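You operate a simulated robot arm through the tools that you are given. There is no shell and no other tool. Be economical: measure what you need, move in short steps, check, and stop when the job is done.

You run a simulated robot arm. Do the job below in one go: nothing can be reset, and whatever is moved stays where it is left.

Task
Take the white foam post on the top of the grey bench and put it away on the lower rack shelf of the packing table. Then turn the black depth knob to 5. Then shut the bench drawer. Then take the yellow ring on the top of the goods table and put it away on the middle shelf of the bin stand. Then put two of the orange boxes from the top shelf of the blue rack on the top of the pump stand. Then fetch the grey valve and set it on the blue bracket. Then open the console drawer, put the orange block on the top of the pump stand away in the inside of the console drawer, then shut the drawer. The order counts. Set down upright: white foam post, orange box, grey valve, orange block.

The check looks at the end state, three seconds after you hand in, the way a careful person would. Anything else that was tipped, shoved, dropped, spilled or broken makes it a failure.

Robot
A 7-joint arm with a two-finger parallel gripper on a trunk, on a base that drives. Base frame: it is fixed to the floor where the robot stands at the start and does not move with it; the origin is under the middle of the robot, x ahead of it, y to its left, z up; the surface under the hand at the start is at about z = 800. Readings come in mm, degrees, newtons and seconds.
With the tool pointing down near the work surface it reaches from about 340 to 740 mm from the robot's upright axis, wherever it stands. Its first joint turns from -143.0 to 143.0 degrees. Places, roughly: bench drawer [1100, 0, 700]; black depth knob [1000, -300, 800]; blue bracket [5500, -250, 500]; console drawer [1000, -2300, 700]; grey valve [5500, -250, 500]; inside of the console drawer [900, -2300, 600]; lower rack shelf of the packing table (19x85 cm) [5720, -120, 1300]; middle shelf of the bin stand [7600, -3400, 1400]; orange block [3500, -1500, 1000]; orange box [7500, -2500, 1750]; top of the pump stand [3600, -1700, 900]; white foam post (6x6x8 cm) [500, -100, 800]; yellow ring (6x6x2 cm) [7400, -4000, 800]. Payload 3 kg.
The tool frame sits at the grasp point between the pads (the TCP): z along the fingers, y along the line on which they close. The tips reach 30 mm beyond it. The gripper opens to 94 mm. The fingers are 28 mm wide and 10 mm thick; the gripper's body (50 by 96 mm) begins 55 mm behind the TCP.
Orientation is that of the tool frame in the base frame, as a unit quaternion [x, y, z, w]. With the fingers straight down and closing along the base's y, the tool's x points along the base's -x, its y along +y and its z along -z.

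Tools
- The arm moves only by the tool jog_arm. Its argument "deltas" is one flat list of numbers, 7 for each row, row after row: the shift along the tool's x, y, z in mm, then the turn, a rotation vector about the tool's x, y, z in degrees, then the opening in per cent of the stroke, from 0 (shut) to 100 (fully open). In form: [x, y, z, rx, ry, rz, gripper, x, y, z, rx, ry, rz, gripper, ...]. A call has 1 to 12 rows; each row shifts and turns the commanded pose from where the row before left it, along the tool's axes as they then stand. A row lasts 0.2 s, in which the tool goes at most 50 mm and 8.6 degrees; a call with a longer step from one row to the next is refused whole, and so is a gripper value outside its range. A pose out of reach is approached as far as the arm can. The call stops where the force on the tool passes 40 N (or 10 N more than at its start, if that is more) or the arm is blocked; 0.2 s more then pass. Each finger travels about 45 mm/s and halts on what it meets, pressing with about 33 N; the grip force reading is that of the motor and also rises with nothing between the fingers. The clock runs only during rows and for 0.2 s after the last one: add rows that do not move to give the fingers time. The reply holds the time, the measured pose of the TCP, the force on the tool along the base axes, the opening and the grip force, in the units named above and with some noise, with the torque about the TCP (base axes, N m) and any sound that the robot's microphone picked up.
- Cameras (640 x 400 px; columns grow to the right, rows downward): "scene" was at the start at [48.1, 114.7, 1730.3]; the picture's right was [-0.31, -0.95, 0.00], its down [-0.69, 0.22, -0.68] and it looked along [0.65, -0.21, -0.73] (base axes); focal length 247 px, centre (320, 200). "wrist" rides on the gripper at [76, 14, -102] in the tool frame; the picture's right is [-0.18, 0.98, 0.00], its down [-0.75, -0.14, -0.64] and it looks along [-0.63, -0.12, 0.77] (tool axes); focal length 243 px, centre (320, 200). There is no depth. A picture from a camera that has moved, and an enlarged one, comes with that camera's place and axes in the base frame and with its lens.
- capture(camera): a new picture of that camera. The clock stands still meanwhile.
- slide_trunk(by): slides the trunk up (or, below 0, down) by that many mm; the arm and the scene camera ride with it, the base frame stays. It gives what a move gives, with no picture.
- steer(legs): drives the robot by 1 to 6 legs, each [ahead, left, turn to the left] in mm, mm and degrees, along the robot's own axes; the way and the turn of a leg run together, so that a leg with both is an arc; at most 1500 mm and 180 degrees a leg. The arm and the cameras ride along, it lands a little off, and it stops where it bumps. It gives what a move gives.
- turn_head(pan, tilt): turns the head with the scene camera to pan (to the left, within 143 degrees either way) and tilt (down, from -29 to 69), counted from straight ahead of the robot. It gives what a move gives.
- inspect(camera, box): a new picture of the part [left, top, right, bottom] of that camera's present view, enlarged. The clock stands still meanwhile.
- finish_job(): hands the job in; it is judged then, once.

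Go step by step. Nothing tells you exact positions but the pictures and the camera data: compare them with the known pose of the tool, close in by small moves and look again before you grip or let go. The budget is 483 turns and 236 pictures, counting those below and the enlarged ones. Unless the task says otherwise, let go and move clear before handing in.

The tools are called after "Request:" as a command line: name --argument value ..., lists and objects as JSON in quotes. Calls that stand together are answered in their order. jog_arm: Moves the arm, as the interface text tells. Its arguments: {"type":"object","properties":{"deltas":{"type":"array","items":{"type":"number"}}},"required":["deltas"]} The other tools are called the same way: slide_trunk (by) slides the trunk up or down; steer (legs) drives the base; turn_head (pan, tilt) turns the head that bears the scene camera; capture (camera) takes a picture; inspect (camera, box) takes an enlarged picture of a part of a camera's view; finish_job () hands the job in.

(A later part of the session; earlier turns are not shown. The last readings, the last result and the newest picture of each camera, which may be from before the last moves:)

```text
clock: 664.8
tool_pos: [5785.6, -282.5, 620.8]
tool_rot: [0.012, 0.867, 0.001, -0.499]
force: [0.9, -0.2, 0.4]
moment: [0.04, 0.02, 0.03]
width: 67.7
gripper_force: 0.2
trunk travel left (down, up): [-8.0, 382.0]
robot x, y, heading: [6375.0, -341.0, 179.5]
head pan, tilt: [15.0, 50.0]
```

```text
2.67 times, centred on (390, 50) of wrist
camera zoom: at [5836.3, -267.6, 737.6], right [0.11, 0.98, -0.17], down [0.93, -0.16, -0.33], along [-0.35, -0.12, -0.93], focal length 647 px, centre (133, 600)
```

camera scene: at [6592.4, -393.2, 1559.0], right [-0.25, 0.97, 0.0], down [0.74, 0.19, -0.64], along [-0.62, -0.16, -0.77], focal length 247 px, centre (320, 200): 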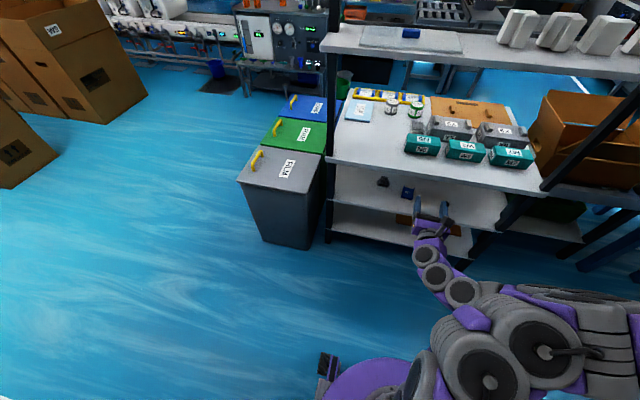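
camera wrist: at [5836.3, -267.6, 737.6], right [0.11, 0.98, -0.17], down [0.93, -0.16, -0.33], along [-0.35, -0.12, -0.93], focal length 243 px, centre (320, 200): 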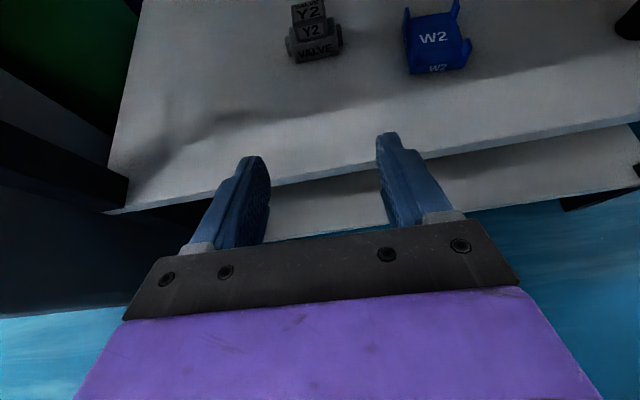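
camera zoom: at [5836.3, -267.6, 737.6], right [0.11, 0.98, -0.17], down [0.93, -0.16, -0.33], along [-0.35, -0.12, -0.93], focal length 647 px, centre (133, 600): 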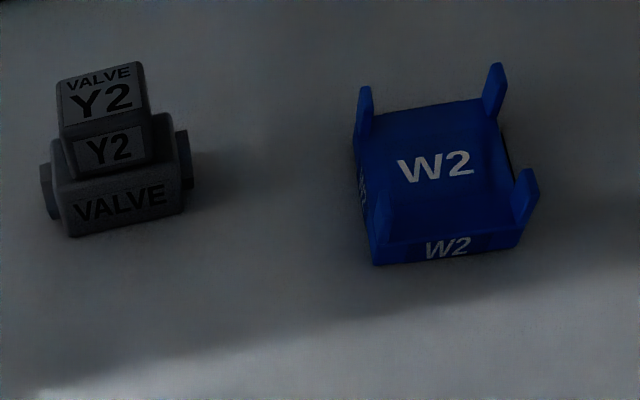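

The valve has a 57 mm base with side nubs and a ~37 mm upper block; the bracket is a flat plate with four corner guides, turned about 8° clockwise. I'll move closer to measure before gripping the upper block.

Request:
steer --legs '[[150, 0, 0]]'

Request:
inspect --camera "wrist" --box '[220, 40, 540, 240]'

```text
clock: 666.1
tool_pos: [5636.9, -281.8, 621.9]
tool_rot: [0.01, 0.866, 0.001, -0.5]
force: [-0.1, -0.1, 0.2]
moment: [0.0, 0.02, 0.01]
width: 67.4
gripper_force: 0.1
trunk travel left (down, up): [-8.0, 382.0]
robot x, y, heading: [6227.6, -338.9, 179.4]
head pan, tilt: [15.0, 50.0]
```

```text
2.00 times, centred on (380, 140) of wrist
camera zoom: at [5688.1, -267.3, 738.6], right [0.11, 0.98, -0.17], down [0.93, -0.16, -0.33], along [-0.35, -0.12, -0.93], focal length 485 px, centre (200, 320)
```

zoom: 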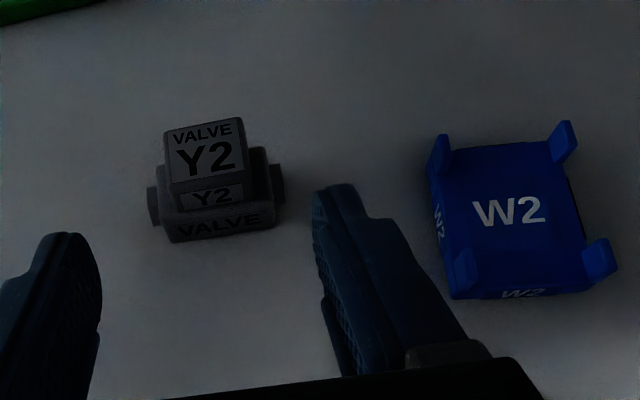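

I need to understand how the valve seats, so I'll look at the bracket from close up.

Request:
steer --legs '[[0, -140, 0]]'

Request:
inspect --camera "wrist" --box '[240, 80, 400, 200]'

```text
clock: 667.5
tool_pos: [5638.1, -145.5, 622.7]
tool_rot: [0.009, 0.866, 0.004, -0.5]
force: [0.4, -0.2, -2.0]
moment: [0.03, 0.14, -0.09]
width: 67.8
gripper_force: 0.1
trunk travel left (down, up): [-8.0, 382.0]
robot x, y, heading: [6227.4, -196.1, 179.6]
head pan, tilt: [15.0, 50.0]
```

```text
3.33 times, centred on (320, 140) of wrist
camera zoom: at [5690.0, -132.5, 739.5], right [0.11, 0.98, -0.16], down [0.93, -0.16, -0.33], along [-0.35, -0.11, -0.93], focal length 809 px, centre (320, 400)
```

zoom: 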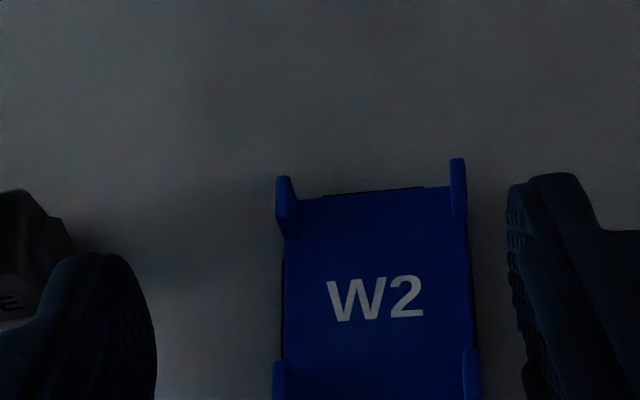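

Request:
inspect --camera "wrist" --box '[270, 120, 380, 245]'

```text
3.20 times, centred on (325, 182) of wrist
camera zoom: at [5690.0, -132.5, 739.5], right [0.11, 0.98, -0.16], down [0.93, -0.16, -0.33], along [-0.35, -0.11, -0.93], focal length 776 px, centre (304, 256)
```

zoom: 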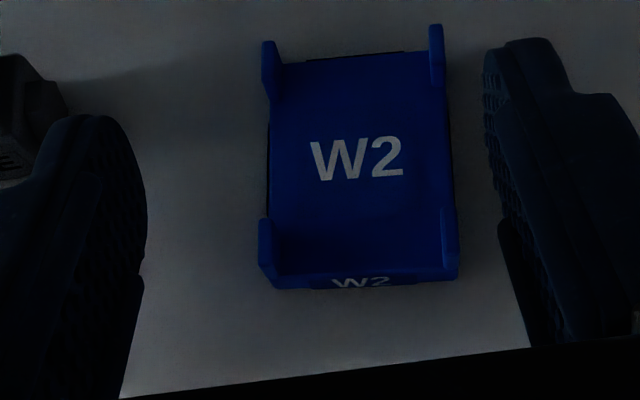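

The bracket is a plate (top z≈513) with four low side fins, centre about [5575,-139], turned about -7°; the valve base fits between the front and rear fins. I'll go back to the valve and grip its upper block.

Request:
steer --legs '[[0, 138, 0]]'

Request:
jog_arm --deltas '[0, 0, 0, 0, 5, 0, 72, -15, 0, 0, 0, 0, 0, 72, -15, 0, 0, 0, 0, 0, 72, 0, 0, 0, 0, 0, 0, 72]'

Request:
capture --camera "wrist"

```text
clock: 668.6
tool_pos: [5646.4, -190.5, 624.8]
tool_rot: [0.024, 0.866, -0.015, -0.5]
force: [-3.7, 16.5, -26.0]
moment: [-3.3, 0.87, 0.75]
width: 67.8
gripper_force: 0.0
trunk travel left (down, up): [-8.0, 382.0]
robot x, y, heading: [6230.1, -274.0, 179.7]
head pan, tilt: [15.0, 50.0]
stopped in leg 1: the force on the tool passed its limit at 58 N (the readings are from after the stop); the commanded pose is now the measured one
```

```text
clock: 669.6
tool_pos: [5658.6, -238.4, 599.1]
tool_rot: [0.007, 0.843, 0.001, -0.538]
force: [0.1, -2.1, 0.7]
moment: [0.05, 0.01, -0.12]
width: 67.5
gripper_force: 0.2
trunk travel left (down, up): [-8.0, 382.0]
robot x, y, heading: [6228.8, -289.0, 179.8]
head pan, tilt: [15.0, 50.0]
```

```text
49 pictures are left
camera wrist: at [5719.7, -223.4, 710.3], right [0.09, 0.98, -0.17], down [0.9, -0.16, -0.41], along [-0.43, -0.12, -0.89], focal length 243 px, centre (320, 200)
```

wrist: 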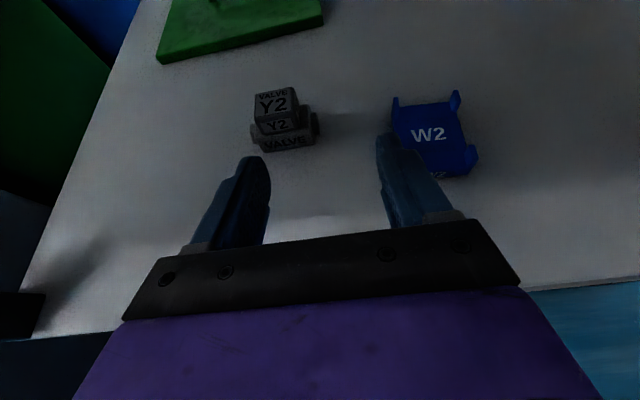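

Something overhead (probably a rail under the worktop) was brushed; it's clear now at lower height. I'll continue the sideways shift.

Request:
steer --legs '[[0, 42, 0]]'

Request:
capture --camera "wrist"

```text
clock: 670.5
tool_pos: [5658.7, -251.8, 596.7]
tool_rot: [0.016, 0.843, -0.008, -0.538]
force: [-0.2, 1.2, -0.3]
moment: [-0.01, -0.03, 0.07]
width: 67.5
gripper_force: 0.0
trunk travel left (down, up): [-8.0, 382.0]
robot x, y, heading: [6223.2, -317.8, 179.7]
head pan, tilt: [15.0, 50.0]
```

```text
48 pictures are left
camera wrist: at [5719.6, -235.6, 708.1], right [0.1, 0.98, -0.2], down [0.9, -0.17, -0.41], along [-0.43, -0.14, -0.89], focal length 243 px, centre (320, 200)
```

wrist: 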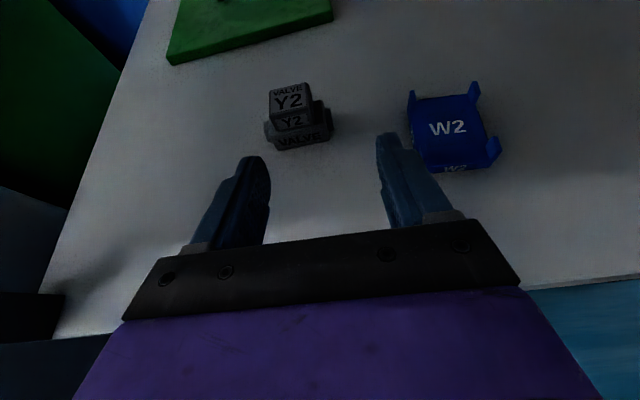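

Request:
jog_arm --deltas '[0, 0, 0, 0, 0, 0, 72, 0, -14, 0, 0, 0, 0, 72, 0, -14, 0, 0, 0, 0, 72, -10, 0, 5, 0, 0, 0, 72, 0, 0, 0, 0, 0, 0, 72]'

Request:
capture --camera "wrist"

```text
clock: 671.7
tool_pos: [5658.2, -286.6, 587.4]
tool_rot: [0.015, 0.843, -0.005, -0.538]
force: [-0.5, -0.5, -0.8]
moment: [0.01, 0.04, -0.04]
width: 67.9
gripper_force: 0.1
trunk travel left (down, up): [-8.0, 382.0]
robot x, y, heading: [6226.2, -323.5, 179.6]
head pan, tilt: [15.0, 50.0]
```

```text
47 pictures are left
camera wrist: at [5720.1, -271.2, 698.9], right [0.1, 0.98, -0.19], down [0.9, -0.17, -0.41], along [-0.43, -0.13, -0.89], focal length 243 px, centre (320, 200)
```

wrist: 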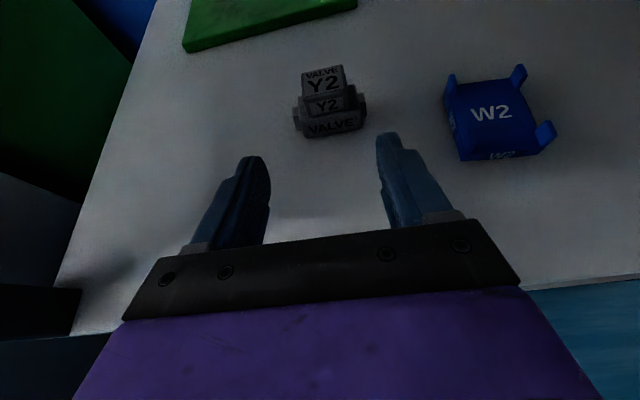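

Request:
steer --legs '[[70, 0, 0]]'

Request:
jog_arm --deltas '[0, 0, 0, 0, 0, 0, 72, 0, 5, 0, 0, 0, 0, 72, 0, 0, 0, 0, 0, 0, 72]'

Request:
capture --camera "wrist"

```text
clock: 672.7
tool_pos: [5588.0, -280.2, 589.0]
tool_rot: [0.017, 0.842, -0.007, -0.538]
force: [-0.5, 0.3, 0.2]
moment: [0.03, -0.03, -0.02]
width: 67.7
gripper_force: 0.1
trunk travel left (down, up): [-8.0, 382.0]
robot x, y, heading: [6157.3, -317.6, 179.5]
head pan, tilt: [15.0, 50.0]
```

```text
clock: 673.5
tool_pos: [5588.9, -273.5, 588.9]
tool_rot: [0.017, 0.842, -0.007, -0.539]
force: [0.0, 0.8, 0.5]
moment: [0.0, 0.03, 0.03]
width: 67.7
gripper_force: 0.1
trunk travel left (down, up): [-8.0, 382.0]
robot x, y, heading: [6152.8, -319.1, 179.8]
head pan, tilt: [15.0, 50.0]
```

```text
46 pictures are left
camera wrist: at [5650.7, -257.7, 699.5], right [0.1, 0.98, -0.2], down [0.9, -0.17, -0.41], along [-0.43, -0.14, -0.89], focal length 243 px, centre (320, 200)
```

wrist: 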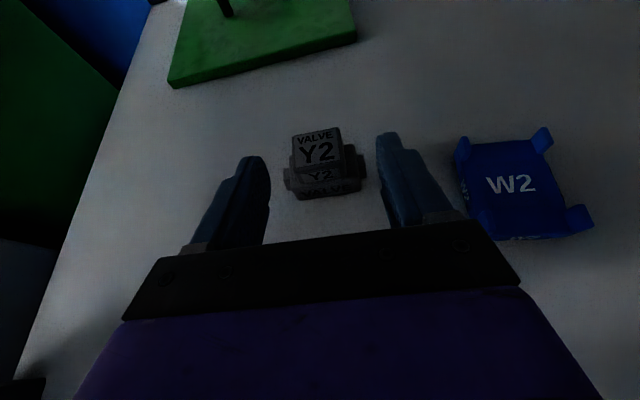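

Request:
jog_arm --deltas '[0, -6.5, 0, 0, 0, 0, 68, -2, 0, 18, 0, 0, 0, 68, -2, 0, 18, 0, 0, 0, 68, -1, 0, 16, 0, 0, 0, 68, 0, 0, 0, 0, 0, 0, 68]'

Request:
capture --camera "wrist"

```text
clock: 674.7
tool_pos: [5588.8, -281.4, 588.8]
tool_rot: [0.017, 0.842, -0.008, -0.539]
force: [-0.2, -0.6, 0.8]
moment: [-0.03, -0.01, -0.03]
width: 64.0
gripper_force: 0.0
out of reach, approached as far as the arm can: row 2, 3, 4
trunk travel left (down, up): [-8.0, 382.0]
robot x, y, heading: [6155.6, -320.9, 179.4]
head pan, tilt: [15.0, 50.0]
```

```text
45 pictures are left
camera wrist: at [5650.6, -264.8, 699.1], right [0.1, 0.98, -0.2], down [0.9, -0.17, -0.41], along [-0.43, -0.14, -0.89], focal length 243 px, centre (320, 200)
```

wrist: 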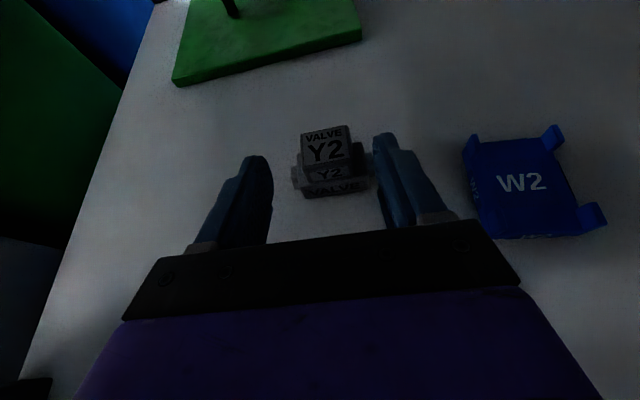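

It's at reach limit here. The outriggers are low enough to slip under the lower shelf, so I'll inch the base forward with the fingers above the valve.

Request:
jog_arm --deltas '[0, 0, 0, 0, -5, 0, 68, 0, 0, 0, 0, 0, 0, 68]'

Request:
steer --legs '[[55, 0, 0]]'

Request:
capture --camera "wrist"

```text
clock: 675.3
tool_pos: [5588.8, -280.9, 589.0]
tool_rot: [0.017, 0.864, -0.008, -0.502]
force: [-0.6, 0.4, 0.6]
moment: [0.0, -0.06, 0.01]
width: 64.1
gripper_force: 0.0
trunk travel left (down, up): [-8.0, 382.0]
robot x, y, heading: [6155.5, -317.9, 179.5]
head pan, tilt: [15.0, 50.0]
```

```text
clock: 676.3
tool_pos: [5565.7, -280.7, 579.0]
tool_rot: [0.021, 0.872, -0.009, -0.489]
force: [-0.2, 0.1, -0.4]
moment: [-0.01, -0.02, 0.0]
width: 64.0
gripper_force: 0.0
trunk travel left (down, up): [-8.0, 382.0]
robot x, y, heading: [6115.6, -317.4, 179.7]
head pan, tilt: [15.0, 50.0]
stopped in leg 1: the robot was blocked; the commanded pose is now the measured one
```

```text
44 pictures are left
camera wrist: at [5613.5, -263.9, 696.9], right [0.12, 0.97, -0.19], down [0.94, -0.18, -0.3], along [-0.33, -0.14, -0.93], focal length 243 px, centre (320, 200)
```

wrist: 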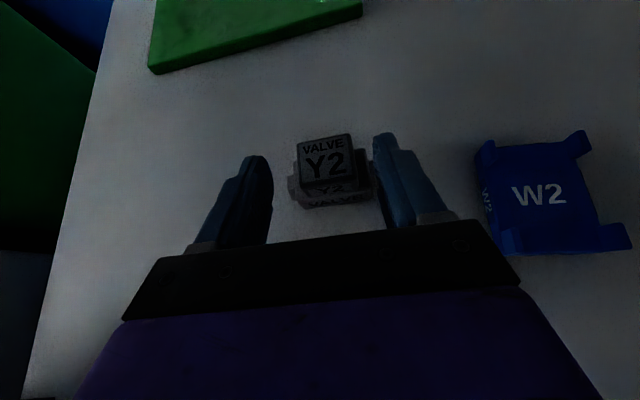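

The base is stopped by the table structure, but a fingertip grip on the front of the valve's upper block is just reachable at about 40° pitch. I'll lower the trunk its last 8 mm and try.

Request:
slide_trunk --by -8

Request:
jog_arm --deltas '[0, 0, 0, 0, -8, 0, 60, 0, 0, 0, 0, 0, 0, 60]'

Request:
capture --camera "wrist"

```text
clock: 676.8
tool_pos: [5564.4, -281.3, 576.2]
tool_rot: [0.021, 0.87, -0.009, -0.492]
force: [-0.6, 0.1, -0.2]
moment: [0.01, 0.0, -0.02]
width: 63.8
gripper_force: 0.1
trunk travel left (down, up): [0.0, 390.0]
robot x, y, heading: [6116.6, -322.5, 179.8]
head pan, tilt: [15.0, 50.0]
```

```text
clock: 677.6
tool_pos: [5595.2, -283.9, 558.6]
tool_rot: [0.024, 0.914, -0.013, -0.404]
force: [-1.0, 0.4, 0.2]
moment: [-0.01, -0.02, -0.02]
width: 56.4
gripper_force: 0.0
trunk travel left (down, up): [0.0, 390.0]
robot x, y, heading: [6123.3, -321.6, 179.6]
head pan, tilt: [15.0, 50.0]
stopped in row 2: the arm was blocked; the commanded pose is now the measured one
```

```text
43 pictures are left
camera wrist: at [5619.6, -264.7, 681.7], right [0.15, 0.97, -0.18], down [0.98, -0.18, -0.12], along [-0.15, -0.16, -0.98], focal length 243 px, centre (320, 200)
```

wrist: 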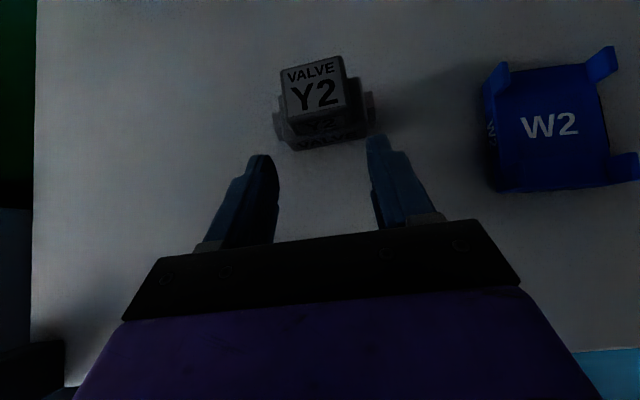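

The forearm is apparently riding against the worktop's back edge. A flatter approach (about 15°) keeps it lower and lets the base go in further. I'll back off and reconfigure.

Request:
steer --legs '[[-170, 0, 0]]'

Request:
jog_arm --deltas '[0, 0, 0, 0, 8, 0, 68, 0, 0, 0, 0, 8, 0, 68, 0, 0, 0, 0, 8, 0, 68, 0, 0, -20, 0, 3, 0, 68, 0, 0, 0, 0, 0, 0, 68]'

Request:
capture --camera "scene"

```text
clock: 679.1
tool_pos: [5755.3, -280.9, 557.0]
tool_rot: [0.024, 0.913, -0.012, -0.408]
force: [0.2, -0.3, 0.0]
moment: [-0.06, 0.0, 0.0]
width: 56.3
gripper_force: 0.1
trunk travel left (down, up): [0.0, 390.0]
robot x, y, heading: [6294.0, -321.2, 179.2]
head pan, tilt: [15.0, 50.0]
```

```text
clock: 680.3
tool_pos: [5784.6, -270.7, 574.0]
tool_rot: [0.027, 0.791, -0.006, -0.611]
force: [-0.2, 0.8, -0.2]
moment: [-0.02, -0.04, 0.01]
width: 63.9
gripper_force: 0.0
out of reach, approached as far as the arm can: row 2, 3
trunk travel left (down, up): [0.0, 390.0]
robot x, y, heading: [6295.3, -322.2, 179.2]
head pan, tilt: [15.0, 50.0]
```

```text
42 pictures are left
camera scene: at [6241.9, -482.3, 1550.9], right [-0.25, 0.97, 0.0], down [0.74, 0.19, -0.64], along [-0.62, -0.16, -0.77], focal length 247 px, centre (320, 200)
```

scene: 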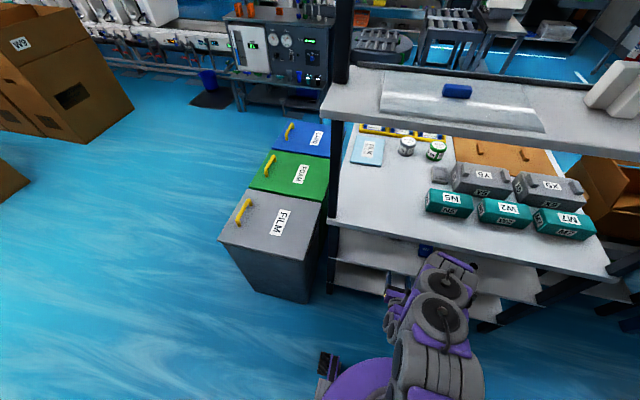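

Now at 15° pitch and low. I'll trim the small roll/yaw and drive in step by step.

Request:
jog_arm --deltas '[4, -8, 0, 1.3, 0, -2.4, 68, 0, 0, 0, 0, 0, 0, 68]'

Request:
steer --legs '[[130, 0, 0]]'

Request:
capture --camera "wrist"

```text
clock: 680.9
tool_pos: [5783.2, -279.5, 577.9]
tool_rot: [0.003, 0.792, -0.003, -0.61]
force: [0.4, -0.6, -0.1]
moment: [-0.02, -0.01, -0.03]
width: 64.0
gripper_force: 0.1
trunk travel left (down, up): [0.0, 390.0]
robot x, y, heading: [6289.8, -320.9, 179.2]
head pan, tilt: [15.0, 50.0]
```

```text
clock: 682.2
tool_pos: [5654.6, -276.0, 578.0]
tool_rot: [0.003, 0.792, -0.002, -0.611]
force: [0.2, 0.2, 0.9]
moment: [0.0, 0.02, -0.02]
width: 63.8
gripper_force: 0.0
trunk travel left (down, up): [0.0, 390.0]
robot x, y, heading: [6165.3, -320.9, 179.3]
head pan, tilt: [15.0, 50.0]
```

```text
41 pictures are left
camera wrist: at [5734.7, -261.7, 676.2], right [0.05, 0.98, -0.19], down [0.81, -0.15, -0.56], along [-0.58, -0.12, -0.8], focal length 243 px, centre (320, 200)
```

wrist: 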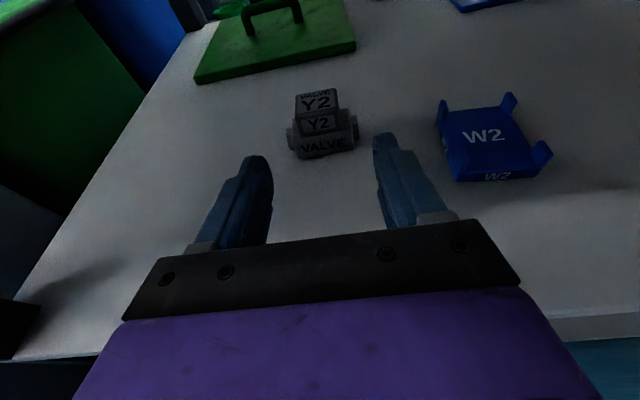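

Request:
steer --legs '[[70, 3, 0]]'

Request:
capture --camera "wrist"

```text
clock: 683.3
tool_pos: [5598.8, -270.4, 576.8]
tool_rot: [0.012, 0.794, 0.003, -0.607]
force: [0.1, 0.4, -0.4]
moment: [-0.01, 0.03, -0.04]
width: 64.1
gripper_force: 0.0
trunk travel left (down, up): [0.0, 390.0]
robot x, y, heading: [6101.1, -320.5, 179.1]
head pan, tilt: [15.0, 50.0]
stopped in leg 1: the robot was blocked; the commanded pose is now the measured one
```

```text
40 pictures are left
camera wrist: at [5677.5, -257.0, 677.0], right [0.07, 0.98, -0.19], down [0.81, -0.17, -0.56], along [-0.58, -0.11, -0.81], focal length 243 px, centre (320, 200)
```

wrist: 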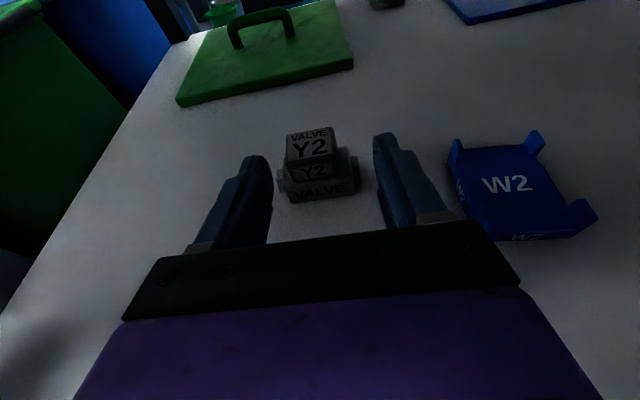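

Blocked again at x≈6100. I'll look down to see what touches.

Request:
turn_head --pan 0 --tilt 66

Request:
capture --camera "scene"

```text
clock: 684.1
tool_pos: [5598.2, -270.0, 577.3]
tool_rot: [0.012, 0.794, 0.001, -0.608]
force: [0.5, 0.5, 0.6]
moment: [-0.01, 0.01, 0.02]
width: 64.0
gripper_force: 0.1
trunk travel left (down, up): [0.0, 390.0]
robot x, y, heading: [6098.0, -320.4, 179.2]
head pan, tilt: [0.0, 66.0]
```

```text
39 pictures are left
camera scene: at [6087.1, -455.8, 1533.2], right [0.02, 1.0, 0.0], down [0.91, -0.02, -0.42], along [-0.42, 0.0, -0.91], focal length 247 px, centre (320, 200)
```

scene: 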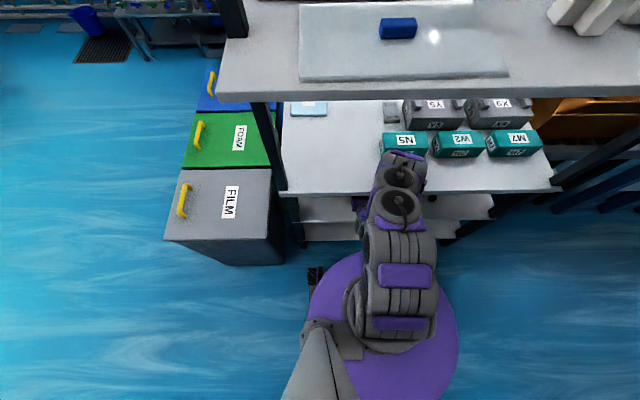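

The forearm meets the worktop's back edge. The earlier 31° attitude got deepest, so I'll use it for a fingertip pinch to draw the valve a little toward me, then re-grip it properly.

Request:
steer --legs '[[-65, 0, 0]]'

Request:
jog_arm --deltas '[5, -8, 0, 0, -6, 0, 68, 5, 0, 0, 0, -6, 0, 68, 0, 0, 0, 0, -5, 0, 68, 0, 0, 25, 0, 0, 0, 68, 0, 0, 25, 0, 0, 0, 68, 0, 0, 0, 0, 0, 0, 68]'

```text
clock: 685.1
tool_pos: [5655.8, -272.3, 572.2]
tool_rot: [0.011, 0.796, 0.0, -0.605]
force: [-0.4, 0.6, 0.4]
moment: [0.02, 0.0, 0.01]
width: 64.0
gripper_force: 0.1
trunk travel left (down, up): [0.0, 390.0]
robot x, y, heading: [6166.1, -318.5, 179.0]
head pan, tilt: [0.0, 66.0]
```

```text
clock: 686.5
tool_pos: [5612.9, -280.3, 555.9]
tool_rot: [0.011, 0.877, 0.001, -0.48]
force: [0.0, 0.6, 1.0]
moment: [0.02, -0.03, 0.03]
width: 63.9
gripper_force: 0.0
trunk travel left (down, up): [0.0, 390.0]
robot x, y, heading: [6162.0, -321.8, 179.3]
head pan, tilt: [0.0, 66.0]
```

Request:
jog_arm --deltas '[10, 0, 12, 0, 0, 0, 68, 10, 0, 12, 0, 0, 0, 68, 10, 0, 12, 0, 0, 0, 68, 0, 0, 0, 0, 0, 0, 68]'

Request:
capture --camera "scene"

```text
clock: 687.5
tool_pos: [5591.0, -279.2, 561.8]
tool_rot: [0.01, 0.877, 0.001, -0.48]
force: [-0.5, -0.5, -0.4]
moment: [-0.02, -0.02, 0.03]
width: 63.9
gripper_force: 0.0
out of reach, approached as far as the arm can: row 2, 3
trunk travel left (down, up): [0.0, 390.0]
robot x, y, heading: [6161.0, -322.1, 179.0]
head pan, tilt: [0.0, 66.0]
```

```text
38 pictures are left
camera scene: at [6124.8, -463.9, 1531.7], right [0.02, 1.0, 0.0], down [0.91, -0.01, -0.4], along [-0.4, 0.01, -0.91], focal length 247 px, centre (320, 200)
```

scene: 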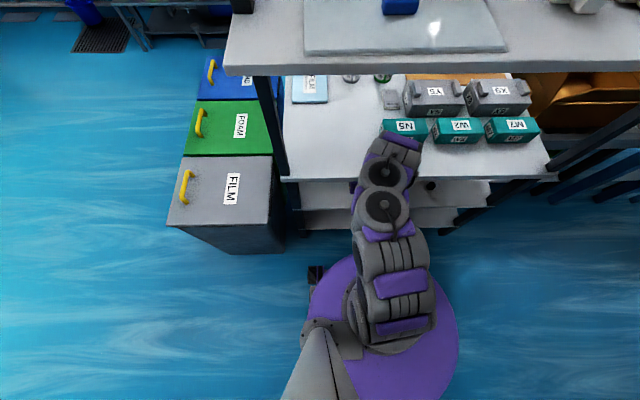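

Now reach is better (r≈570). I'll inch the base forward.

Request:
steer --legs '[[30, 0, 0]]'

Request:
capture --camera "wrist"

```text
clock: 688.5
tool_pos: [5568.3, -279.0, 560.6]
tool_rot: [0.011, 0.878, 0.001, -0.478]
force: [1.2, -0.8, 0.2]
moment: [0.02, -0.03, 0.0]
width: 64.0
gripper_force: 0.1
trunk travel left (down, up): [0.0, 390.0]
robot x, y, heading: [6133.9, -323.2, 179.1]
head pan, tilt: [0.0, 66.0]
stopped in leg 1: the robot was blocked; the commanded pose is now the measured one
```

```text
37 pictures are left
camera wrist: at [5613.0, -264.3, 680.0], right [0.12, 0.98, -0.16], down [0.94, -0.16, -0.28], along [-0.31, -0.12, -0.94], focal length 243 px, centre (320, 200)
```

wrist: 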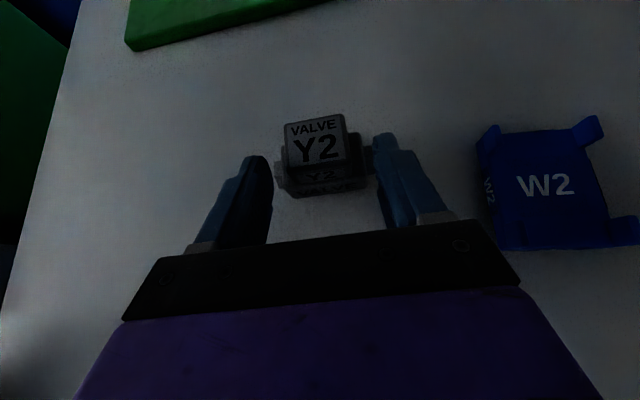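

Tips now flank the front of the upper block. I'll close gently.

Request:
jog_arm --deltas '[0, 0, 0, 0, 0, 0, 55, 0, 0, 0, 0, 0, 0, 42, 0, 0, 0, 0, 0, 0, 35, 0, 0, 0, 0, 0, 0, 30, 0, 0, 0, 0, 0, 0, 30, 0, 0, 0, 0, 0, 0, 30]'

Request:
capture --camera "wrist"

```text
clock: 689.9
tool_pos: [5566.6, -278.8, 561.9]
tool_rot: [0.011, 0.878, 0.0, -0.478]
force: [0.3, -0.1, 6.1]
moment: [0.22, 0.16, -0.01]
width: 39.3
gripper_force: 32.5
trunk travel left (down, up): [0.0, 390.0]
robot x, y, heading: [6134.8, -319.9, 179.1]
head pan, tilt: [0.0, 66.0]
```

```text
36 pictures are left
camera wrist: at [5613.1, -264.3, 679.9], right [0.12, 0.98, -0.16], down [0.94, -0.16, -0.28], along [-0.31, -0.12, -0.94], focal length 243 px, centre (320, 200)
```

wrist: 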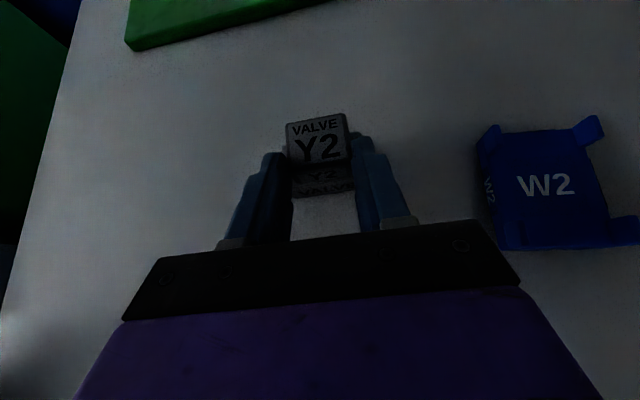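

Pinched at 39.3 mm. I'll lift a little with the trunk and see if it holds level.

Request:
slide_trunk --by 30

Request:
capture --camera "wrist"

```text
clock: 690.6
tool_pos: [5568.7, -278.7, 589.4]
tool_rot: [0.011, 0.879, 0.0, -0.477]
force: [-0.3, 0.9, -2.1]
moment: [0.0, -0.04, -0.02]
width: 39.4
gripper_force: 32.9
trunk travel left (down, up): [-30.0, 360.0]
robot x, y, heading: [6134.1, -323.0, 179.0]
head pan, tilt: [0.0, 66.0]
```

```text
35 pictures are left
camera wrist: at [5613.7, -263.8, 708.4], right [0.12, 0.98, -0.16], down [0.95, -0.16, -0.28], along [-0.3, -0.12, -0.95], focal length 243 px, centre (320, 200)
```

wrist: 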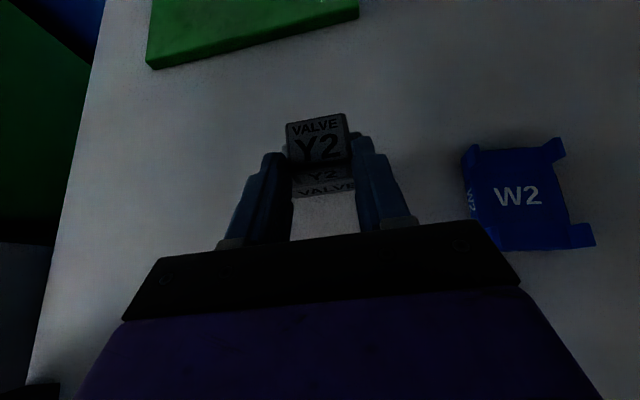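

The valve is held level. I'll raise a touch more, back off slightly, turn -7° with the base and shift toward the bracket.

Request:
slide_trunk --by 10

Request:
steer --legs '[[-30, 0, 0]]'

Request:
steer --legs '[[0, 0, -7]]'

Request:
steer --legs '[[0, -68, 0]]'

Request:
capture --camera "wrist"

```text
clock: 691.2
tool_pos: [5572.2, -278.5, 593.9]
tool_rot: [0.012, 0.882, 0.0, -0.471]
force: [0.5, -0.7, -1.5]
moment: [0.0, -0.05, -0.04]
width: 39.4
gripper_force: 32.9
trunk travel left (down, up): [-40.0, 350.0]
robot x, y, heading: [6131.6, -319.3, 178.9]
head pan, tilt: [0.0, 66.0]
```

```text
clock: 692.0
tool_pos: [5594.4, -278.5, 601.6]
tool_rot: [0.011, 0.878, 0.001, -0.478]
force: [-0.9, -0.8, -1.3]
moment: [-0.03, -0.05, 0.01]
width: 39.5
gripper_force: 33.1
trunk travel left (down, up): [-40.0, 350.0]
robot x, y, heading: [6162.9, -320.6, 179.1]
head pan, tilt: [0.0, 66.0]
```

```text
clock: 693.0
tool_pos: [5605.4, -212.5, 601.2]
tool_rot: [0.063, 0.876, 0.03, -0.478]
force: [-0.2, 0.1, -1.1]
moment: [-0.02, -0.06, -0.02]
width: 39.3
gripper_force: 33.1
trunk travel left (down, up): [-40.0, 350.0]
robot x, y, heading: [6163.2, -321.6, 172.1]
head pan, tilt: [0.0, 66.0]
```

```text
clock: 694.0
tool_pos: [5611.0, -174.8, 602.7]
tool_rot: [0.055, 0.875, 0.04, -0.478]
force: [-1.2, -2.5, -1.7]
moment: [0.06, -0.07, -0.11]
width: 39.6
gripper_force: 33.8
trunk travel left (down, up): [-40.0, 350.0]
robot x, y, heading: [6175.7, -264.5, 172.3]
head pan, tilt: [0.0, 66.0]
```

```text
34 pictures are left
camera wrist: at [5657.7, -168.2, 721.5], right [0.23, 0.96, -0.14], down [0.92, -0.26, -0.29], along [-0.32, -0.06, -0.95], focal length 243 px, centre (320, 200)
```

wrist: 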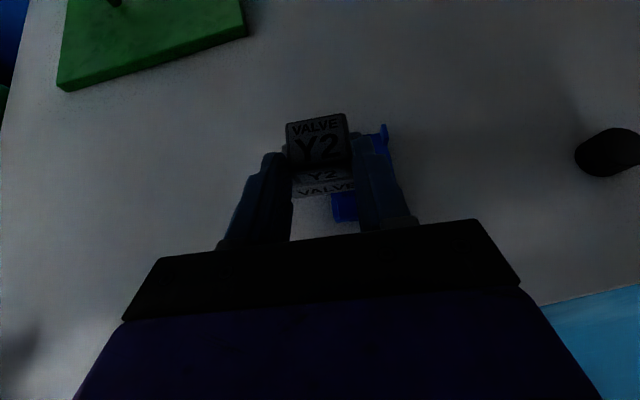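

Request:
jog_arm --deltas '[0, 0, 0, 0, 0, 0, 30, 0, 0, 0, 0, 0, 0, 30, 0, 0, 0, 0, 0, 0, 30]'

Request:
turn_head --pan 10 --tilt 50

Request:
inspect --camera "wrist" --box '[220, 80, 480, 260]'

```text
clock: 694.8
tool_pos: [5613.3, -172.0, 603.2]
tool_rot: [0.056, 0.875, 0.032, -0.479]
force: [-0.6, -1.5, -1.4]
moment: [0.02, -0.07, -0.06]
width: 39.5
gripper_force: 33.1
trunk travel left (down, up): [-40.0, 350.0]
robot x, y, heading: [6170.7, -269.7, 172.4]
head pan, tilt: [0.0, 66.0]
```

```text
clock: 695.6
tool_pos: [5613.6, -167.2, 603.1]
tool_rot: [0.058, 0.875, 0.031, -0.48]
force: [0.6, 0.0, -1.4]
moment: [-0.01, -0.07, -0.03]
width: 39.4
gripper_force: 32.6
trunk travel left (down, up): [-40.0, 350.0]
robot x, y, heading: [6171.1, -266.8, 171.9]
head pan, tilt: [10.0, 50.0]
```

```text
2.22 times, centred on (350, 170) of wrist
camera zoom: at [5660.2, -158.4, 722.0], right [0.23, 0.96, -0.16], down [0.92, -0.26, -0.29], along [-0.32, -0.08, -0.94], focal length 539 px, centre (253, 267)
```

zoom: 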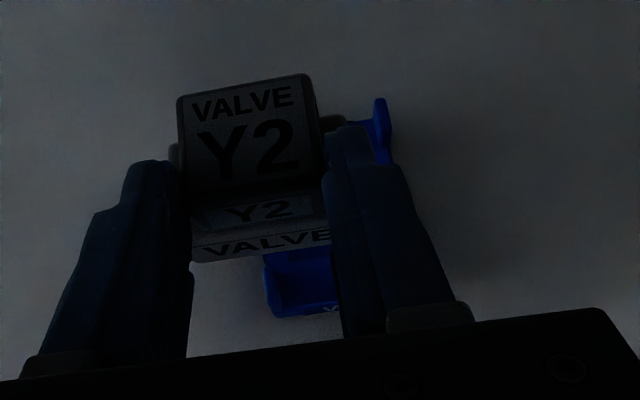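

Request:
jog_arm --deltas '[2.6, 12, 4, 0, 0, 0, 30, 2.6, 12, 4, 0, 0, 0, 30, 0, 0, 0, 0, 0, 0, 30, 0, 0, 0, 0, 0, 0, 30]'

Request:
inspect --camera "wrist" --box '[220, 80, 480, 260]'

```text
clock: 696.6
tool_pos: [5607.9, -127.3, 604.2]
tool_rot: [0.062, 0.874, 0.026, -0.48]
force: [-0.1, 0.2, -1.1]
moment: [0.03, -0.04, 0.04]
width: 39.2
gripper_force: 33.1
trunk travel left (down, up): [-40.0, 350.0]
robot x, y, heading: [6173.6, -262.2, 172.0]
head pan, tilt: [10.0, 50.0]
```

```text
2.22 times, centred on (350, 170) of wrist
camera zoom: at [5655.7, -117.9, 722.2], right [0.23, 0.96, -0.17], down [0.92, -0.27, -0.29], along [-0.32, -0.09, -0.94], focal length 539 px, centre (253, 267)
```

zoom: 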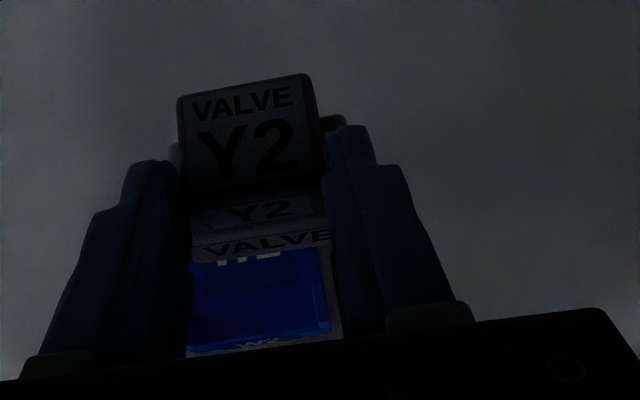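

Request:
jog_arm --deltas '[0, -13, 0, 0, 0, 0, 30, 0, 0, 0, 0, 0, 0, 30, 0, 0, 0, 0, 0, 0, 30, 0, 0, 0, 0, 0, 0, 30]'

Request:
inspect --camera "wrist" --box '[220, 80, 480, 260]'

```text
clock: 697.6
tool_pos: [5606.3, -144.5, 604.8]
tool_rot: [0.061, 0.874, 0.028, -0.48]
force: [0.2, -0.7, -1.9]
moment: [-0.05, -0.09, -0.02]
width: 39.6
gripper_force: 33.4
trunk travel left (down, up): [-40.0, 350.0]
robot x, y, heading: [6172.8, -266.7, 172.3]
head pan, tilt: [10.0, 50.0]
```

```text
2.22 times, centred on (350, 170) of wrist
camera zoom: at [5653.6, -136.2, 722.1], right [0.23, 0.96, -0.17], down [0.92, -0.27, -0.29], along [-0.32, -0.09, -0.94], focal length 539 px, centre (253, 267)
```

zoom: 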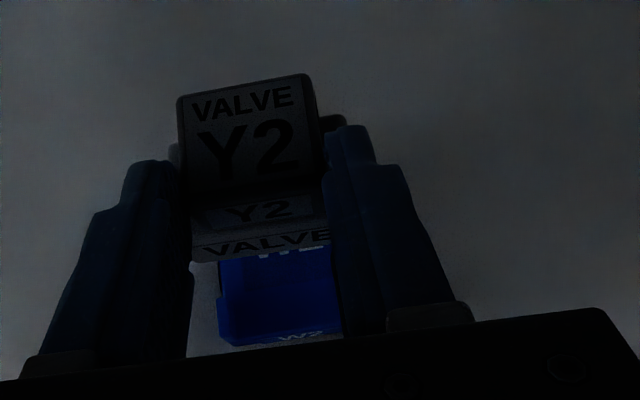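

The valve is centred over the bracket within about 1–2 mm. I'll lower with the trunk.

Request:
slide_trunk --by -20

Request:
inspect --camera "wrist" --box '[220, 80, 480, 260]'

```text
clock: 698.3
tool_pos: [5606.3, -145.7, 583.1]
tool_rot: [0.062, 0.875, 0.028, -0.48]
force: [-0.5, -0.1, -1.7]
moment: [-0.04, -0.03, 0.01]
width: 39.4
gripper_force: 32.8
trunk travel left (down, up): [-20.0, 370.0]
robot x, y, heading: [6172.8, -263.1, 172.1]
head pan, tilt: [10.0, 50.0]
```

```text
2.22 times, centred on (350, 170) of wrist
camera zoom: at [5653.7, -135.6, 702.2], right [0.23, 0.96, -0.17], down [0.92, -0.27, -0.29], along [-0.32, -0.09, -0.94], focal length 539 px, centre (253, 267)
```

zoom: 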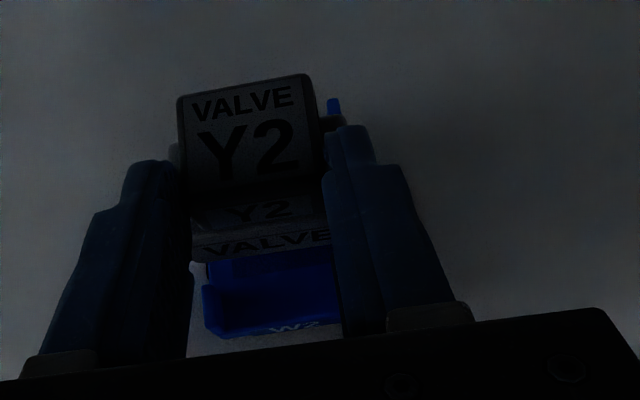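

Request:
slide_trunk --by -6

Request:
slide_trunk --by -3

Request:
inspect --camera "wrist" --box '[240, 90, 400, 240]'

```text
clock: 698.8
tool_pos: [5606.8, -146.7, 578.6]
tool_rot: [0.061, 0.875, 0.029, -0.48]
force: [-0.7, 0.3, -1.3]
moment: [-0.01, -0.05, 0.01]
width: 39.5
gripper_force: 33.3
trunk travel left (down, up): [-14.0, 376.0]
robot x, y, heading: [6171.3, -268.0, 172.0]
head pan, tilt: [10.0, 50.0]
```

```text
clock: 699.3
tool_pos: [5606.3, -146.0, 574.1]
tool_rot: [0.061, 0.874, 0.028, -0.481]
force: [0.0, 0.2, -2.1]
moment: [-0.02, -0.08, 0.02]
width: 39.4
gripper_force: 32.7
trunk travel left (down, up): [-11.0, 379.0]
robot x, y, heading: [6174.6, -264.2, 172.2]
head pan, tilt: [10.0, 50.0]
```

```text
2.67 times, centred on (320, 165) of wrist
camera zoom: at [5653.5, -137.5, 693.2], right [0.23, 0.96, -0.16], down [0.92, -0.27, -0.29], along [-0.32, -0.08, -0.94], focal length 647 px, centre (320, 293)
```

zoom: 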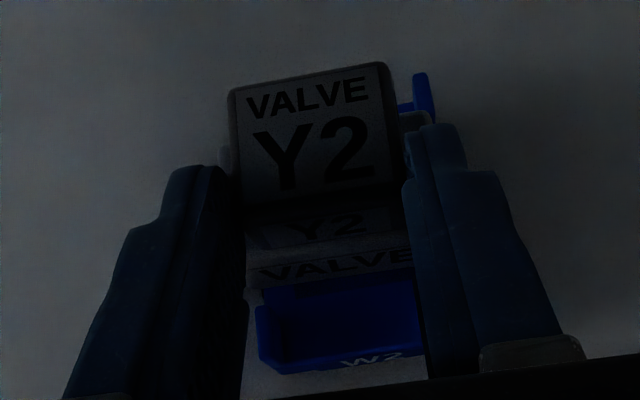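

Request:
slide_trunk --by -3

Request:
slide_trunk --by -3

```text
clock: 699.9
tool_pos: [5605.9, -145.7, 573.4]
tool_rot: [0.061, 0.874, 0.029, -0.481]
force: [1.2, 0.5, 10.3]
moment: [0.38, 0.09, -0.01]
width: 39.4
gripper_force: 32.6
trunk travel left (down, up): [-8.0, 382.0]
robot x, y, heading: [6171.5, -264.6, 172.1]
head pan, tilt: [10.0, 50.0]
```

```text
clock: 700.4
tool_pos: [5605.9, -146.4, 570.7]
tool_rot: [0.061, 0.873, 0.029, -0.482]
force: [-2.2, 0.5, 24.5]
moment: [0.25, 0.74, -0.02]
width: 39.2
gripper_force: 32.9
trunk travel left (down, up): [-5.0, 385.0]
robot x, y, heading: [6171.2, -265.8, 172.2]
head pan, tilt: [10.0, 50.0]
```

Contact at exactly the plate height. I'll ease up and release.

Request:
slide_trunk --by 2

Request:
jog_arm --deltas '[0, 0, 0, 0, 0, 0, 45, 0, 0, 0, 0, 0, 0, 55, 0, 0, 0, 0, 0, 0, 62, 0, 0, 0, 0, 0, 0, 65, 0, 0, 0, 0, 0, 0, 65]'

Request:
inspect --camera "wrist" --box '[220, 80, 420, 240]'

```text
clock: 700.9
tool_pos: [5606.1, -146.6, 572.1]
tool_rot: [0.06, 0.875, 0.028, -0.48]
force: [-3.0, 0.3, 15.6]
moment: [0.21, 0.7, 0.07]
width: 39.3
gripper_force: 33.1
trunk travel left (down, up): [-7.0, 383.0]
robot x, y, heading: [6170.9, -263.3, 172.0]
head pan, tilt: [10.0, 50.0]
```

```text
clock: 702.1
tool_pos: [5606.1, -146.2, 571.3]
tool_rot: [0.061, 0.875, 0.029, -0.48]
force: [0.7, 0.6, -0.6]
moment: [-0.01, -0.01, -0.02]
width: 60.9
gripper_force: 0.1
trunk travel left (down, up): [-7.0, 383.0]
robot x, y, heading: [6172.5, -265.9, 172.1]
head pan, tilt: [10.0, 50.0]
```

```text
2.50 times, centred on (320, 160) of wrist
camera zoom: at [5653.4, -137.6, 689.2], right [0.23, 0.96, -0.16], down [0.92, -0.27, -0.29], along [-0.32, -0.08, -0.94], focal length 606 px, centre (320, 300)
```

zoom: 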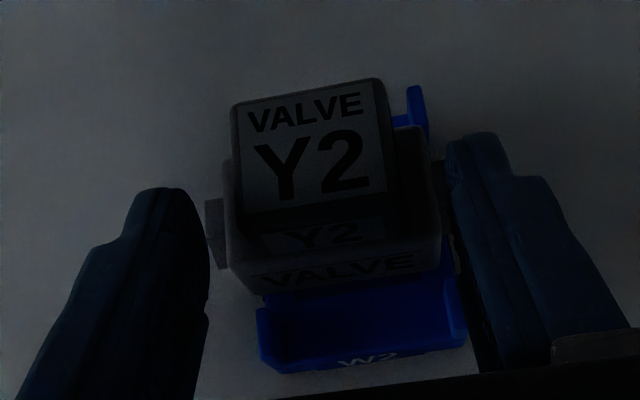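

It's seated on the plate. I'll retreat along the fingers and look.

Request:
jog_arm --deltas '[0, 0, -15, 0, 0, 0, 68, 0, 0, -20, 0, 0, 0, 68, 0, 0, 0, 0, 0, 0, 68]'

Request:
steer --legs '[[-120, 0, 0]]'

Request:
inspect --camera "wrist" --box '[200, 20, 440, 200]'

```text
clock: 702.9
tool_pos: [5636.4, -151.0, 591.1]
tool_rot: [0.061, 0.875, 0.028, -0.48]
force: [0.9, 0.0, 0.6]
moment: [-0.02, -0.01, 0.02]
width: 63.8
gripper_force: 0.1
trunk travel left (down, up): [-7.0, 383.0]
robot x, y, heading: [6171.0, -264.2, 172.2]
head pan, tilt: [10.0, 50.0]
```

```text
clock: 704.1
tool_pos: [5757.0, -165.5, 589.4]
tool_rot: [0.062, 0.875, 0.029, -0.48]
force: [1.4, -0.7, 0.5]
moment: [-0.01, 0.01, 0.01]
width: 63.8
gripper_force: 0.1
trunk travel left (down, up): [-7.0, 383.0]
robot x, y, heading: [6292.8, -278.8, 171.8]
head pan, tilt: [10.0, 50.0]
```

```text
2.22 times, centred on (320, 110) of wrist
camera zoom: at [5803.1, -157.2, 707.5], right [0.23, 0.96, -0.16], down [0.92, -0.27, -0.29], along [-0.32, -0.08, -0.94], focal length 539 px, centre (320, 400)
```

zoom: 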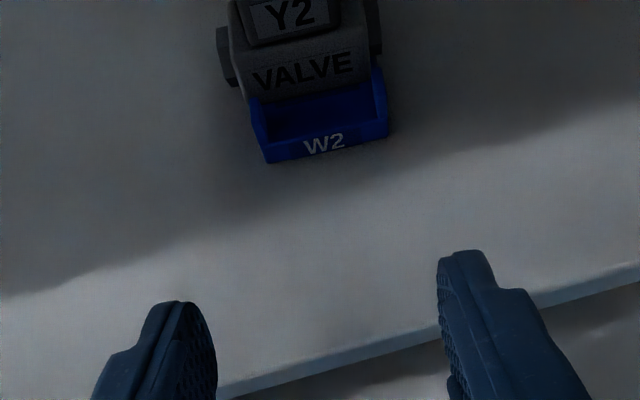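

Request:
steer --legs '[[-130, 0, 0]]'

Request:
jog_arm --deltas '[0, 0, 0, 0, 8, 0, 68, 0, 0, 0, 0, 8, 0, 68, 10, 0, -10, 0, 4, 0, 68, 0, 0, 0, 0, 0, 0, 68]'

Request:
inspect --camera "wrist" --box '[260, 30, 400, 130]'

```text
clock: 705.4
tool_pos: [5885.1, -184.7, 590.0]
tool_rot: [0.061, 0.874, 0.028, -0.481]
force: [-0.5, -0.1, 0.0]
moment: [0.0, 0.0, 0.0]
width: 64.1
gripper_force: 0.1
trunk travel left (down, up): [-7.0, 383.0]
robot x, y, heading: [6420.4, -298.0, 172.0]
head pan, tilt: [10.0, 50.0]
```

```text
clock: 706.4
tool_pos: [5892.7, -183.6, 603.8]
tool_rot: [0.054, 0.776, 0.038, -0.627]
force: [0.6, -0.6, 0.0]
moment: [0.01, -0.01, 0.0]
width: 64.2
gripper_force: 0.0
trunk travel left (down, up): [-7.0, 383.0]
robot x, y, heading: [6420.3, -300.0, 172.2]
head pan, tilt: [10.0, 50.0]
```

```text
4.00 times, centred on (330, 80) of wrist
camera zoom: at [5977.9, -181.5, 698.6], right [0.17, 0.97, -0.19], down [0.76, -0.25, -0.6], along [-0.63, -0.04, -0.78], focal length 970 px, centre (280, 680)
```

zoom: 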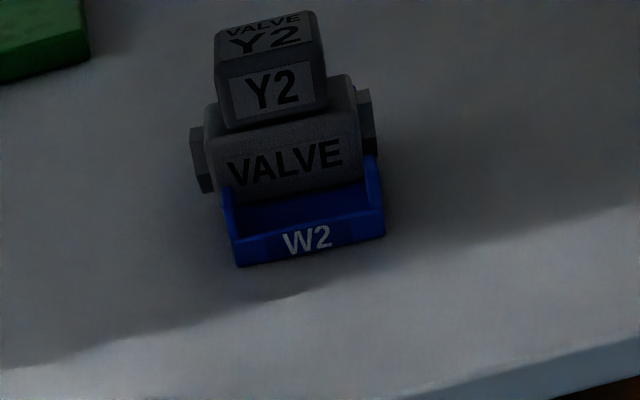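

The valve sits level on the bracket. Next: the console drawer. I'll fold the arm to a compact tool-down pose and drive to the aisle on the bench's far side.

Request:
steer --legs '[[-200, 0, 8]]'

Request:
jog_arm --deltas '[45, 0, 0, 0, 0, 0, 40, 45, 0, 0, 0, 0, 0, 40, 45, 0, 0, 0, 0, 0, 40, 45, 0, 0, 0, 0, 0, 40, 45, 0, 0, 0, 0, 0, 40, 45, 0, 0, 0, 0, 0, 40, 45, 0, 0, 0, 0, 0, 40, 45, 0, 0, 0, 0, 0, 40, 45, 0, 0, 0, 0, 0, 40, 45, 0, 0, 0, 0, 0, 40]'

Request:
jog_arm --deltas '[20, 0, -30, 0, -8.4, 0, 40, 20, 0, -30, 0, -8.4, 0, 40, 0, 0, -40, 0, -8.4, 0, 40, 0, 0, -40, 0, -8.4, 0, 40, 0, 0, -40, 0, -8.4, 0, 40, -20, 0, -30, 0, -8.4, 0, 40, -30, 0, -10, 0, -8.4, 0, 40, -30, 0, 0, 0, -8.4, 0, 40, -40, 0, 0, 0, -7.8, 0, 40, -30, 0, 0, 0, 0, 0, 40]'

```text
clock: 708.0
tool_pos: [6081.4, -273.2, 603.2]
tool_rot: [0.001, 0.779, -0.005, -0.627]
force: [-0.3, -0.3, -0.3]
moment: [-0.01, -0.02, 0.0]
width: 63.9
gripper_force: 0.1
trunk travel left (down, up): [-7.0, 383.0]
robot x, y, heading: [6620.5, -312.7, -179.9]
head pan, tilt: [10.0, 50.0]
```

```text
clock: 710.2
tool_pos: [5978.8, -262.1, 1038.9]
tool_rot: [0.002, 0.78, -0.006, -0.626]
force: [0.0, 0.4, -0.2]
moment: [0.02, -0.01, 0.03]
width: 37.7
gripper_force: 0.0
out of reach, approached as far as the arm can: row 6
trunk travel left (down, up): [-7.0, 383.0]
robot x, y, heading: [6620.8, -309.9, -179.9]
head pan, tilt: [10.0, 50.0]
```

```text
clock: 712.4
tool_pos: [6276.5, -259.3, 1135.8]
tool_rot: [0.005, 1.0, -0.021, 0.009]
force: [-0.1, -0.3, 0.0]
moment: [0.0, 0.01, -0.04]
width: 37.7
gripper_force: 0.1
trunk travel left (down, up): [-7.0, 383.0]
robot x, y, heading: [6619.6, -315.1, -179.7]
head pan, tilt: [10.0, 50.0]
```

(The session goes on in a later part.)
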